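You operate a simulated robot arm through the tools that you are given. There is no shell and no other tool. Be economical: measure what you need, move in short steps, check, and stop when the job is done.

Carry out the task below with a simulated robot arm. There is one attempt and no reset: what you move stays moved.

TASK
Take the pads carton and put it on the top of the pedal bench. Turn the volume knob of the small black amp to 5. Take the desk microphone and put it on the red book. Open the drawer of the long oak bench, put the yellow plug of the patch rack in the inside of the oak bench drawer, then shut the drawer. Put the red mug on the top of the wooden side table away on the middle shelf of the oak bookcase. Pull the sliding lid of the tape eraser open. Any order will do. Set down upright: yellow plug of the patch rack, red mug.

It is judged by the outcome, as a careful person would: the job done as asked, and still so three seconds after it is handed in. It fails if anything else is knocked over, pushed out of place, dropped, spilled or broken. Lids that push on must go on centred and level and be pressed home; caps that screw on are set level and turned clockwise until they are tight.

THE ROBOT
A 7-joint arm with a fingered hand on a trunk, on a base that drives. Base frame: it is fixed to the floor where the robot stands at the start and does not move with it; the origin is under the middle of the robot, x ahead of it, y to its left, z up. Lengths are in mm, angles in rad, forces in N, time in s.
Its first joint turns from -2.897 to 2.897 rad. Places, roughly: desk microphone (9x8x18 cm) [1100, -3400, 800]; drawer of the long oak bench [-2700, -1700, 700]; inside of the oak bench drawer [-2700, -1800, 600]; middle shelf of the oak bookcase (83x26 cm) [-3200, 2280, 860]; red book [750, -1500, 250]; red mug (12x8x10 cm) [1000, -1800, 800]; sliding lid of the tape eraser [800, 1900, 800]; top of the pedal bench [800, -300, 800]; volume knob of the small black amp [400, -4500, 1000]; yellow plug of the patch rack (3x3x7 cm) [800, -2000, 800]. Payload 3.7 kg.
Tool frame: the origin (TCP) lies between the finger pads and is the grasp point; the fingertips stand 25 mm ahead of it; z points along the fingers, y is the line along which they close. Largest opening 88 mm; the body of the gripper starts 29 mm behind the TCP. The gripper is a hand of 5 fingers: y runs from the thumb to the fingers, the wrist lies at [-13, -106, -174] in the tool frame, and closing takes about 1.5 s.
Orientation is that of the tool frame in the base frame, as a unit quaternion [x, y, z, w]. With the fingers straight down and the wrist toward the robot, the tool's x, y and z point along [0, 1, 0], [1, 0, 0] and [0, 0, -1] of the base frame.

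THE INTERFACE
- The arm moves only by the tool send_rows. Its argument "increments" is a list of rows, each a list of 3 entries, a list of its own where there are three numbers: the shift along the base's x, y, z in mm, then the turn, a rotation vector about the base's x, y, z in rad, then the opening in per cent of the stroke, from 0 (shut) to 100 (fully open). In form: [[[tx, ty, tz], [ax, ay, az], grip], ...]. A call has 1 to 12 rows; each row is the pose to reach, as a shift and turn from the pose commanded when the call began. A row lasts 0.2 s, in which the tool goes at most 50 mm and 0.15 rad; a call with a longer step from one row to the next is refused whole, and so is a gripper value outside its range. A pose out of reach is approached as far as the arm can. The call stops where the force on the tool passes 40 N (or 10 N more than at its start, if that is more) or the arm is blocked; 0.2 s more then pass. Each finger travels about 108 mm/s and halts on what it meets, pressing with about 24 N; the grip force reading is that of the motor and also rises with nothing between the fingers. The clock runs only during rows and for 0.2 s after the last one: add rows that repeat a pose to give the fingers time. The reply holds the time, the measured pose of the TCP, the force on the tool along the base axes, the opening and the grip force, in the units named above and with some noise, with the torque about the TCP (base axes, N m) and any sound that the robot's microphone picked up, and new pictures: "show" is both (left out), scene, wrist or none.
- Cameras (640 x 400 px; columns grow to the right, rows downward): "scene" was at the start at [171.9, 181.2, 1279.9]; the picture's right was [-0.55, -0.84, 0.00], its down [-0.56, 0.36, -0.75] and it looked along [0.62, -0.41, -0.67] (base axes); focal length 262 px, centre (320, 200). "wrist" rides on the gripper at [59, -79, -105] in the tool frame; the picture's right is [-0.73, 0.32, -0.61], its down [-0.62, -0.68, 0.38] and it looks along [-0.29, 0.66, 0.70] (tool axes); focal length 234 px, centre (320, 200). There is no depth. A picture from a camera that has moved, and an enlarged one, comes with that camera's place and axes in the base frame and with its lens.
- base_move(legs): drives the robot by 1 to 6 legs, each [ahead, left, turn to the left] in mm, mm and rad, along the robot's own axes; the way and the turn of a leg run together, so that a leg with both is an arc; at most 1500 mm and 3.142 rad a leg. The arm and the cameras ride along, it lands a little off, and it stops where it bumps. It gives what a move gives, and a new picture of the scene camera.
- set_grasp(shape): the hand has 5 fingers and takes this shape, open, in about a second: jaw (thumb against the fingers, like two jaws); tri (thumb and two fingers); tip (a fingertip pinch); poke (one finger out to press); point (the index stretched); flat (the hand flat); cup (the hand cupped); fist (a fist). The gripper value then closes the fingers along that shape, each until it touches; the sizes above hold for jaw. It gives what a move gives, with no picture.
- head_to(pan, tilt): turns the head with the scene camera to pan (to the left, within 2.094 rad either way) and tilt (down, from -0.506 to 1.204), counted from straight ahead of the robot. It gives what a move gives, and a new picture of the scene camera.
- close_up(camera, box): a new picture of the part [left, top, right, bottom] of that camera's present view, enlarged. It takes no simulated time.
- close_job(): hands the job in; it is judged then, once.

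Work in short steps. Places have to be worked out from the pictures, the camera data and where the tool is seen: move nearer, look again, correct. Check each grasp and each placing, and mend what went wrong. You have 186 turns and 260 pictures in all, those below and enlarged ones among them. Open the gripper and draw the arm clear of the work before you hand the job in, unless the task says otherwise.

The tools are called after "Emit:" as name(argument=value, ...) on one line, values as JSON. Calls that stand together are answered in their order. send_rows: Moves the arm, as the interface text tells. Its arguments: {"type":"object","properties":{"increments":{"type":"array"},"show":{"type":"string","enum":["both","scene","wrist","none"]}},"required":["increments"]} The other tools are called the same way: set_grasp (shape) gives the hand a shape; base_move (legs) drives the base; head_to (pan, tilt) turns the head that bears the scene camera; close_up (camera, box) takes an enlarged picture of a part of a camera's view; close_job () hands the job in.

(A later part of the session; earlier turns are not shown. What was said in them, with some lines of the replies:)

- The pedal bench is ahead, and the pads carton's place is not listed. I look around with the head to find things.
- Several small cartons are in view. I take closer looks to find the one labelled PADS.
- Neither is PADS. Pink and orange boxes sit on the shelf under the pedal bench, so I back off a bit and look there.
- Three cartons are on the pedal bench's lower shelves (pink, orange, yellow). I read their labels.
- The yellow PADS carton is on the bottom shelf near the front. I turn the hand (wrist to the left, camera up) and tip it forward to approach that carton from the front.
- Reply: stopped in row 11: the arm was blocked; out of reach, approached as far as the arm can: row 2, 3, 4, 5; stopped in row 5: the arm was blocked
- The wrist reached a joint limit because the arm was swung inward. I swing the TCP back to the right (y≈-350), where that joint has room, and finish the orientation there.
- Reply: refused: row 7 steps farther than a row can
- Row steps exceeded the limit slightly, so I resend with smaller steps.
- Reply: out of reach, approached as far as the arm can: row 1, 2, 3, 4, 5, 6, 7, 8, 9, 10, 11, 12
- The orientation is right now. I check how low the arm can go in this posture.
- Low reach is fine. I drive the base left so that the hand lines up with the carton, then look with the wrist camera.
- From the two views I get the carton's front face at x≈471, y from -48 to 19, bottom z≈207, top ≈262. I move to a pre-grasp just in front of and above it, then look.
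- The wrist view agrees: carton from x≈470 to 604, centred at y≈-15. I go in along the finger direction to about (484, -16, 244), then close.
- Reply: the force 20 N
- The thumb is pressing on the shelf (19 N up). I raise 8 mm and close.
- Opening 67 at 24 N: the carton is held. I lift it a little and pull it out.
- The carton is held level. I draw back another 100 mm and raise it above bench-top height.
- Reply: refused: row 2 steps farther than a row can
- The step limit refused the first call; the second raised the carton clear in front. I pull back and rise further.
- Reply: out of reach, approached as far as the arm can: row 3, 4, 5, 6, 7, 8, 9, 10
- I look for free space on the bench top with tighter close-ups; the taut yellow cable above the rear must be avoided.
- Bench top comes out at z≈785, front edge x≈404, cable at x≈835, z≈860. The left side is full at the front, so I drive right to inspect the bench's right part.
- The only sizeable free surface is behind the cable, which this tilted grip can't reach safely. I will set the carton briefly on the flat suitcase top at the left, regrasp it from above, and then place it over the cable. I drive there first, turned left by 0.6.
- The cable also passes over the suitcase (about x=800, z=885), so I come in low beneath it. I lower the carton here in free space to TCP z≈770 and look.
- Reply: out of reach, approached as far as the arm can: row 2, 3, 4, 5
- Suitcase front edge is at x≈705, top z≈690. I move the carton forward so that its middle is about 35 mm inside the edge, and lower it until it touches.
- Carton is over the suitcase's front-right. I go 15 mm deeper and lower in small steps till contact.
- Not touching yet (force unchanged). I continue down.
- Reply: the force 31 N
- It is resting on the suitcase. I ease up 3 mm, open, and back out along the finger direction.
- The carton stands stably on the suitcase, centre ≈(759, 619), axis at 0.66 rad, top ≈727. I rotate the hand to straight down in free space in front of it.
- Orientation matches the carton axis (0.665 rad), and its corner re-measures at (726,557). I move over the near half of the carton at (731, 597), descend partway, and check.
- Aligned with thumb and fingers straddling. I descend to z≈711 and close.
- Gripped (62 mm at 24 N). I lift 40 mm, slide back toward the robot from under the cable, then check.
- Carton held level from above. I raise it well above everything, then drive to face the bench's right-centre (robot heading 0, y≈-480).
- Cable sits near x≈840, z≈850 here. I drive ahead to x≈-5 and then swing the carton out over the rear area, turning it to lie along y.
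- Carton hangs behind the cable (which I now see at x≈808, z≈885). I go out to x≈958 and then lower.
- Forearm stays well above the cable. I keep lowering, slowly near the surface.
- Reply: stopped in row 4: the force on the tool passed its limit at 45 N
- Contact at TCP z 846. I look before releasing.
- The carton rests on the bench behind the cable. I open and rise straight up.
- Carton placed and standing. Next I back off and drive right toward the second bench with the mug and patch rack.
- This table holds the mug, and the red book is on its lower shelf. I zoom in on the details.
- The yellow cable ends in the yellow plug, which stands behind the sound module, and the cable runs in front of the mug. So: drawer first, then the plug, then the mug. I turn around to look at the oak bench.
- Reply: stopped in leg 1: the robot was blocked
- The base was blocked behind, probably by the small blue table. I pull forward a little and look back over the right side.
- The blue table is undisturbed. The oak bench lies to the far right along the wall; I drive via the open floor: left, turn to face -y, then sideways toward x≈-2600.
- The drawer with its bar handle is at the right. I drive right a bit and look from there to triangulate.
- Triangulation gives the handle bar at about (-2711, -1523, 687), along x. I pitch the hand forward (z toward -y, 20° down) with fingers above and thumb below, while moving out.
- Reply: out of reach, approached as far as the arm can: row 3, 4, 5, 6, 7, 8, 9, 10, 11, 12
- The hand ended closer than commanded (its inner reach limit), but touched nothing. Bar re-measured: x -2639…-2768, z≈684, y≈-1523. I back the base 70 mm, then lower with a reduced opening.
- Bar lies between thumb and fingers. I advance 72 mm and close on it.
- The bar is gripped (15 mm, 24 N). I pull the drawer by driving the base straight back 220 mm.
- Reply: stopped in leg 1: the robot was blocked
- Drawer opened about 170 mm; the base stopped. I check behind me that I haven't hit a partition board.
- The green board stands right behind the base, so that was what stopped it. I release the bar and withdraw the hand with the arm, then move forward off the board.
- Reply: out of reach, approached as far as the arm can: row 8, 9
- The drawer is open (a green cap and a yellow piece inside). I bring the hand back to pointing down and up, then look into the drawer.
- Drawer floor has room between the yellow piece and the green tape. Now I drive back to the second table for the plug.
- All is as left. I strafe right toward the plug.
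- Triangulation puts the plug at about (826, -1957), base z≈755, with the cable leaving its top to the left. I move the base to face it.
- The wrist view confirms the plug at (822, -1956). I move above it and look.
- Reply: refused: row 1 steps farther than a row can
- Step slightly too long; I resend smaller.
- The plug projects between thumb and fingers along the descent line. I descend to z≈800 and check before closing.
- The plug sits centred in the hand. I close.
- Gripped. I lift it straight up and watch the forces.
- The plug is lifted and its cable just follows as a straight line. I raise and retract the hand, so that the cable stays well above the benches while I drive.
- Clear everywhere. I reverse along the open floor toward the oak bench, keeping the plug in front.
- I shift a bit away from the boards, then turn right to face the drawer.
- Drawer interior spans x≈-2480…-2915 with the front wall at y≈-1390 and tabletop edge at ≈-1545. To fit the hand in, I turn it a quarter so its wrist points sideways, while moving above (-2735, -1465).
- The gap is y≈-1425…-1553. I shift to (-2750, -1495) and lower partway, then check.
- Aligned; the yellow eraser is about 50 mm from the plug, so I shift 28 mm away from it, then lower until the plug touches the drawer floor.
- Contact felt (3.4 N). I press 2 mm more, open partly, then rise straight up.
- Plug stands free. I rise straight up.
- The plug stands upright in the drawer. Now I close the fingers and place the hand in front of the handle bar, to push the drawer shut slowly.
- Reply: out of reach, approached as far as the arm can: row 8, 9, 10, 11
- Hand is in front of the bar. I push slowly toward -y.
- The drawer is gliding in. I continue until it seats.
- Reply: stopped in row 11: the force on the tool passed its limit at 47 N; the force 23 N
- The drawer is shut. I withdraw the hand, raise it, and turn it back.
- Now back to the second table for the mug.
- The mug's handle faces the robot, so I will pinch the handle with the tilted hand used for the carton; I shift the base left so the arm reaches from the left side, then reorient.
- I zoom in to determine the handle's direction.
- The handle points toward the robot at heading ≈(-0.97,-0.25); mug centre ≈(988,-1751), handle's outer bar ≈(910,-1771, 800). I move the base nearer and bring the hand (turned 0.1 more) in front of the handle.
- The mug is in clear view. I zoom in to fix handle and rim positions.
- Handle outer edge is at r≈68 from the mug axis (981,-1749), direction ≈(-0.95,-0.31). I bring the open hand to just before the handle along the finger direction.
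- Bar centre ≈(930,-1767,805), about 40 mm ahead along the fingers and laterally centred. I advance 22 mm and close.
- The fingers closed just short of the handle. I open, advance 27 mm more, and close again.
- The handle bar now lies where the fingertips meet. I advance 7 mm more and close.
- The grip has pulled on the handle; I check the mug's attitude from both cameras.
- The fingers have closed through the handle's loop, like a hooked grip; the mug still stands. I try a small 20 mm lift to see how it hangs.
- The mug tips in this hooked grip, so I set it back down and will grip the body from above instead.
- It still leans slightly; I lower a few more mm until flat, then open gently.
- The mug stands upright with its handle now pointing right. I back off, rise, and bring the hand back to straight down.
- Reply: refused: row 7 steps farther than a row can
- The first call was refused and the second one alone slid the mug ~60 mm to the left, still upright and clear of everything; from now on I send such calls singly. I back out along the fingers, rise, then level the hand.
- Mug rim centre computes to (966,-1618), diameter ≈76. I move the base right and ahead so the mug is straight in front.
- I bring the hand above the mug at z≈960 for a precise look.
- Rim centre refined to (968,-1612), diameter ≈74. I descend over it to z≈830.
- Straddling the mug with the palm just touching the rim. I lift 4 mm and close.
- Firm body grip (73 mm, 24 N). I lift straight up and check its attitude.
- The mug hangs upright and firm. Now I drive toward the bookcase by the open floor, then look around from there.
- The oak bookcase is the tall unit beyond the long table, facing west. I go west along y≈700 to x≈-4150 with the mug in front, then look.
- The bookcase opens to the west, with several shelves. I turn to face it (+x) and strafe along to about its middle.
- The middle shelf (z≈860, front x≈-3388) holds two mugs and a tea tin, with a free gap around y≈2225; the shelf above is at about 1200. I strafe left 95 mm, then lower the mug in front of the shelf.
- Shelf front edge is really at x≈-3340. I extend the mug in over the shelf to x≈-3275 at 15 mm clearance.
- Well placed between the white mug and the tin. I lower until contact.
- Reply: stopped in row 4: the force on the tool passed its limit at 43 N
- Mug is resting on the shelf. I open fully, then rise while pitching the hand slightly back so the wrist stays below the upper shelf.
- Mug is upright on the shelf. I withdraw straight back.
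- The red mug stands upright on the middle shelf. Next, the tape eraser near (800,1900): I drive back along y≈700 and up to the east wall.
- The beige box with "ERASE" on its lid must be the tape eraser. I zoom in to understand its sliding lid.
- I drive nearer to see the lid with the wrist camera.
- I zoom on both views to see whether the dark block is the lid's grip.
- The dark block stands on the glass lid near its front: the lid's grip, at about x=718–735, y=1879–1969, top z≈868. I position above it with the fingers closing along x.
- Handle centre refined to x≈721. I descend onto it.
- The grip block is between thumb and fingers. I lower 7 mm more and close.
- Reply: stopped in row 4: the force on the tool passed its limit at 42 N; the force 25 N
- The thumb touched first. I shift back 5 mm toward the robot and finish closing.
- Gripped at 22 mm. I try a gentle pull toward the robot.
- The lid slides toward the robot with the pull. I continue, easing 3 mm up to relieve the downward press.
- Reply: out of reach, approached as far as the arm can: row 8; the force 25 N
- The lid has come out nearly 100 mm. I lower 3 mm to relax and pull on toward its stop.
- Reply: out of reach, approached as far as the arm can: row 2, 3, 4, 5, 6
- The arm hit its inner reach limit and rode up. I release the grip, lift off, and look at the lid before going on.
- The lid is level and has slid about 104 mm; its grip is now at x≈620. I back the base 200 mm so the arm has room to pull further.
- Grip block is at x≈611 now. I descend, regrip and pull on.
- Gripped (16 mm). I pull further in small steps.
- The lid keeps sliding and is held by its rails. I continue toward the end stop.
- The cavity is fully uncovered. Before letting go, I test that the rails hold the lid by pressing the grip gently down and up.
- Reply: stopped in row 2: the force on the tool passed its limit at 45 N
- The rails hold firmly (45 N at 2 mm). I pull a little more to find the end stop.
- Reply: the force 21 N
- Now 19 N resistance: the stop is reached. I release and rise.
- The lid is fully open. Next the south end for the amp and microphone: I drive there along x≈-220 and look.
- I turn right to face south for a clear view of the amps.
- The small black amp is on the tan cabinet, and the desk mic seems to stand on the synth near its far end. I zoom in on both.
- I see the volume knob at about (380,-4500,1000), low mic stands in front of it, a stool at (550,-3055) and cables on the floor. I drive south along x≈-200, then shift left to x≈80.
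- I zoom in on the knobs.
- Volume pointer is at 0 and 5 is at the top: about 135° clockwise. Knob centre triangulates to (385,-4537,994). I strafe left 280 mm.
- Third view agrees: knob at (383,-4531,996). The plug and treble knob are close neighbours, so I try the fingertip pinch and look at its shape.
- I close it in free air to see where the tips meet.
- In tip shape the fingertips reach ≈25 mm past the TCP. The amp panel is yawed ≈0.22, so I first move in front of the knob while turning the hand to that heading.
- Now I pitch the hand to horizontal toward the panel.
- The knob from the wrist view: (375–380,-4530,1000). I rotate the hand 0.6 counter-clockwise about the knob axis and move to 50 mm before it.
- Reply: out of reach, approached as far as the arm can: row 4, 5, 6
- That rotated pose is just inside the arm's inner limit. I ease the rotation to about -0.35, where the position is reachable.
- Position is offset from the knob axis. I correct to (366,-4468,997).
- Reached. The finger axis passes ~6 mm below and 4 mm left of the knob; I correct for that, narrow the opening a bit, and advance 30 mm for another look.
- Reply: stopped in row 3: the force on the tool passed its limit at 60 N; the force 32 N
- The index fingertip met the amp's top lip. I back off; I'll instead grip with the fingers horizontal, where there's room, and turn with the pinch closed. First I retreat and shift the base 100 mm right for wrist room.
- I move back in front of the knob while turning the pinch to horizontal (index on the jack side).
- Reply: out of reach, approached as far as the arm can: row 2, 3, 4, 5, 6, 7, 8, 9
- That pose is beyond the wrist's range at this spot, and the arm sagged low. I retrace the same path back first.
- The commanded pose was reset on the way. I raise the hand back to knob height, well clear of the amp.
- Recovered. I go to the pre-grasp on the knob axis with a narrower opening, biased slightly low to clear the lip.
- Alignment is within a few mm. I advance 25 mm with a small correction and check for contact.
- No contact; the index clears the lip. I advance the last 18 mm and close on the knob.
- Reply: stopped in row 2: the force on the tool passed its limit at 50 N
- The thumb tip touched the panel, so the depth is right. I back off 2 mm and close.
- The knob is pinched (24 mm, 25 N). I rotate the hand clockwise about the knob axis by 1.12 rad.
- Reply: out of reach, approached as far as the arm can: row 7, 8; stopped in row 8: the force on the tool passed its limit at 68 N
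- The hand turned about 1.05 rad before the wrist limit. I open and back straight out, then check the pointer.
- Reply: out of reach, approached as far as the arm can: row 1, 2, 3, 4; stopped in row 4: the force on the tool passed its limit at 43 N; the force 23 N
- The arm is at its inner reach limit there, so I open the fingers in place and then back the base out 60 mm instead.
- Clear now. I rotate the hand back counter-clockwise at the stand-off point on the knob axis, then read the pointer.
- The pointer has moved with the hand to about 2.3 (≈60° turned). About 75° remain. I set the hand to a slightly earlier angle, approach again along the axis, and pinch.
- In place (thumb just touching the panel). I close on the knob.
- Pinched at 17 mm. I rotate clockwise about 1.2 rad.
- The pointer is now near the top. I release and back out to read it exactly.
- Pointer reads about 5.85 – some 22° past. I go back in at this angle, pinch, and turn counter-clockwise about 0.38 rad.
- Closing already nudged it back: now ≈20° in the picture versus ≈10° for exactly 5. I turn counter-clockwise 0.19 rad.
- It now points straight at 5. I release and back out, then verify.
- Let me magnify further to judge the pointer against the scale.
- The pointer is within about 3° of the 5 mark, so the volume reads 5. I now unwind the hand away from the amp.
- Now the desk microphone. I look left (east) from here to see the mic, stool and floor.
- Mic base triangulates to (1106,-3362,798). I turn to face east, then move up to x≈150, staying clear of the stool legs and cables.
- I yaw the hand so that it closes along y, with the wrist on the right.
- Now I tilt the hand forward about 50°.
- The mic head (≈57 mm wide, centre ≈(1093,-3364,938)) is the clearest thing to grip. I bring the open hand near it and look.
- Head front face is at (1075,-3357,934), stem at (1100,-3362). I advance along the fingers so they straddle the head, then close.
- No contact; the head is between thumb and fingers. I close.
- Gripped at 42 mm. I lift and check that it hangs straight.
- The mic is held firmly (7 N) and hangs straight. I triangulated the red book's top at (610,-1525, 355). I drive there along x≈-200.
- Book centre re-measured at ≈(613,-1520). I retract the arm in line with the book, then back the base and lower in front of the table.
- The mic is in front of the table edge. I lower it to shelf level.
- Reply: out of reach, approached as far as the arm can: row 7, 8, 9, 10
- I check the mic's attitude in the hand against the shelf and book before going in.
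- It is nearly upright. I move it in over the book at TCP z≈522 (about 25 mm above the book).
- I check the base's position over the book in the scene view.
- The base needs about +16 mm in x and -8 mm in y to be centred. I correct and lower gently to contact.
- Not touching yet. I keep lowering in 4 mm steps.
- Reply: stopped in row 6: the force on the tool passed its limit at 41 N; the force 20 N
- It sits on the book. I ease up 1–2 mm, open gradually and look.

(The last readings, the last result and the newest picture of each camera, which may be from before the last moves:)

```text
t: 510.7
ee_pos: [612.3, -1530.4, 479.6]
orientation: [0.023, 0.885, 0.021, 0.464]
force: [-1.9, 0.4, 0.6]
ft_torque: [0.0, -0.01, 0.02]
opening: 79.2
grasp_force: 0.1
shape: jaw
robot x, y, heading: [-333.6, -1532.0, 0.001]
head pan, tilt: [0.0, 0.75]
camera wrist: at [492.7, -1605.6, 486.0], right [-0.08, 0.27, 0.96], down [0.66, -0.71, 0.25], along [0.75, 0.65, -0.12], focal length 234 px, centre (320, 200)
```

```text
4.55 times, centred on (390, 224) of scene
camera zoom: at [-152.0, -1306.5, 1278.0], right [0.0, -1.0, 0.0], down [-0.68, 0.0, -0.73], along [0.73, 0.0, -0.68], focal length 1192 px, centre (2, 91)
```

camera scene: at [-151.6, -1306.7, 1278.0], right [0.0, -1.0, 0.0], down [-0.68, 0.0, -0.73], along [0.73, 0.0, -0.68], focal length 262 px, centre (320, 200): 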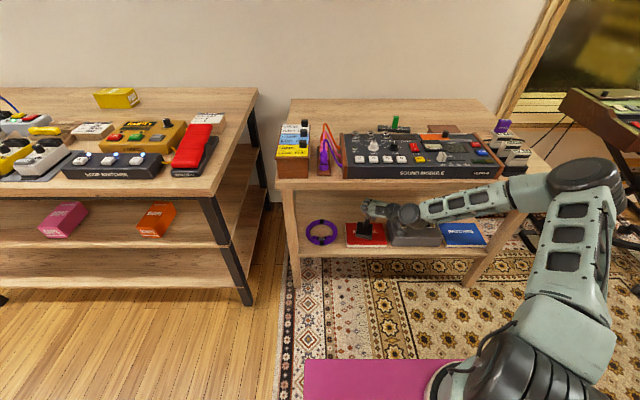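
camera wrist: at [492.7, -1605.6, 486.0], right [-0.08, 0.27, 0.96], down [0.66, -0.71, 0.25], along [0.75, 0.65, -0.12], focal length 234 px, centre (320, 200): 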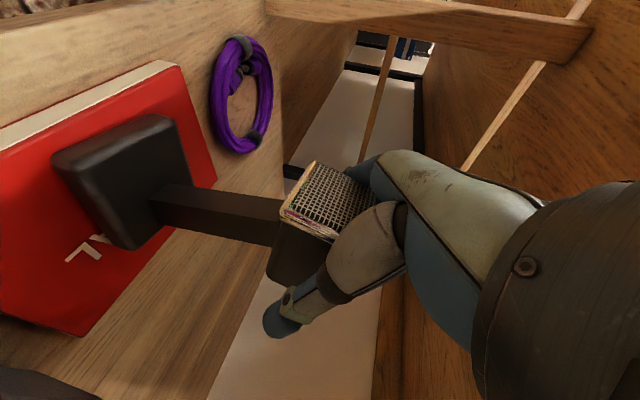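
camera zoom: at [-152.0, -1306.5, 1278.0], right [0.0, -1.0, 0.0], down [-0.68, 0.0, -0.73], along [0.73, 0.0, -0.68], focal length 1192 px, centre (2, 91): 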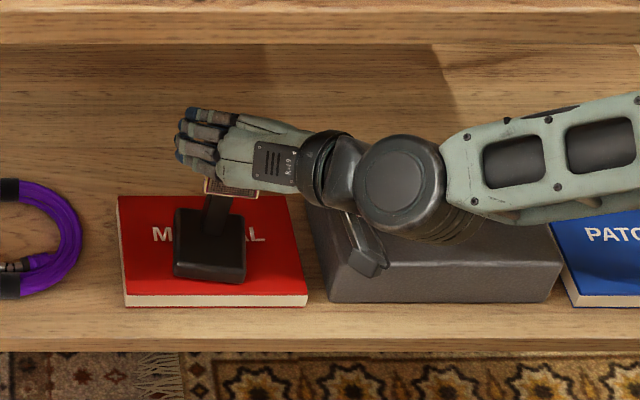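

The mic stands squarely on the book, released. I withdraw along the finger direction, then out.

Emit:
send_rows(increments=[[[0, 0, 0], [0, 0, 0], 100], [[-12, 0, 8], [0, 0, 0], 100], [[-30, 0, 20], [0, 0, 0], 100], [[-60, 0, 35], [0, 0, 0], 100], [[-100, 0, 45], [0, 0, 0], 100], [[-145, 0, 50], [0, 0, 0], 100], [[-190, 0, 50], [0, 0, 0], 100], [[-230, 0, 50], [0, 0, 0], 100]], show="scene")

Emit:
close_up(camera="scene", box=[300, 180, 500, 290])

```text
t: 512.5
ee_pos: [381.1, -1530.5, 529.5]
orientation: [0.023, 0.885, 0.021, 0.464]
force: [-0.3, 1.2, 0.6]
ft_torque: [-0.02, 0.02, 0.02]
opening: 87.7
grasp_force: 0.0
shape: jaw
robot x, y, heading: [-339.0, -1532.0, -0.003]
head pan, tilt: [0.0, 0.75]
camera scene: at [-152.1, -1306.4, 1278.0], right [0.0, -1.0, 0.0], down [-0.68, 0.0, -0.73], along [0.73, 0.0, -0.68], focal length 262 px, centre (320, 200)
```

scene: 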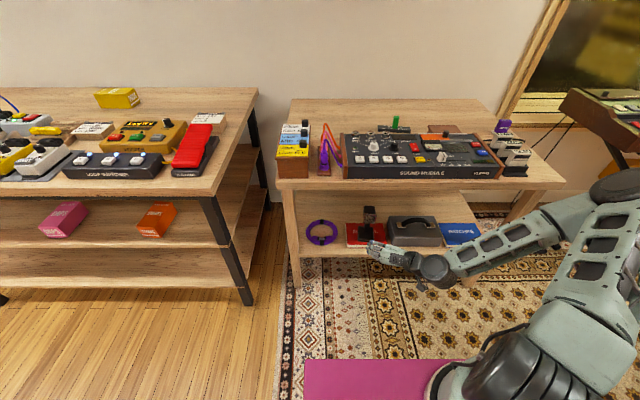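

```text
3.20 times, centred on (400, 235) of scene
camera zoom: at [-152.1, -1306.4, 1278.0], right [0.0, -1.0, 0.0], down [-0.68, 0.0, -0.73], along [0.73, 0.0, -0.68], focal length 839 px, centre (64, 88)
```

zoom: 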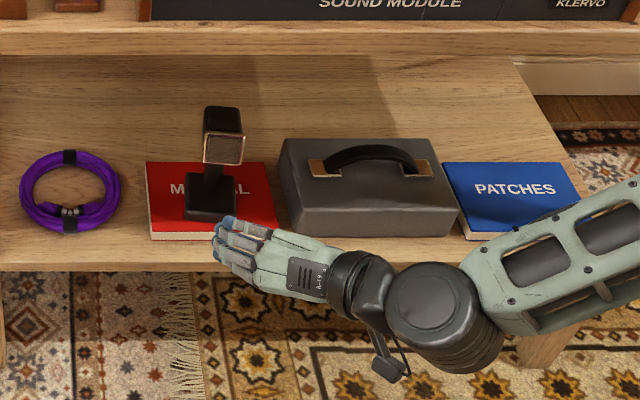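

All six jobs are done and every placed thing stands as left; the hand is open and clear. I hand the job in.

Emit:
close_job()

```text
The job is handed in.
```

I finished all six tasks and handed the job in; the hand is open and clear of the work.

- **Pads carton:** it lies on top of the pedal bench, behind where the yellow cable ran. To change my grip I set it down briefly on the blue suitcase.
- **Amp volume:** the pointer sits within about 3° of the 5 mark.
- **Desk microphone:** it stands on the red book, let go and steady.
- **Yellow plug:** it stood upright in the oak bench drawer when I let go, and I then pushed the drawer shut slowly. I did not look inside again after closing it.
- **Red mug:** it stands upright on the middle shelf of the oak bookcase. It first tipped in a poor grip and slid a little on the table, but it stayed on its base.
- **Tape eraser:** the lid is pulled out to its stop.

The base stopped against something twice: once behind me, probably the small blue table, and once with the green partition board right behind it. I looked afterwards both times: the blue table and its things were in place, and I saw no sign that the board had moved.
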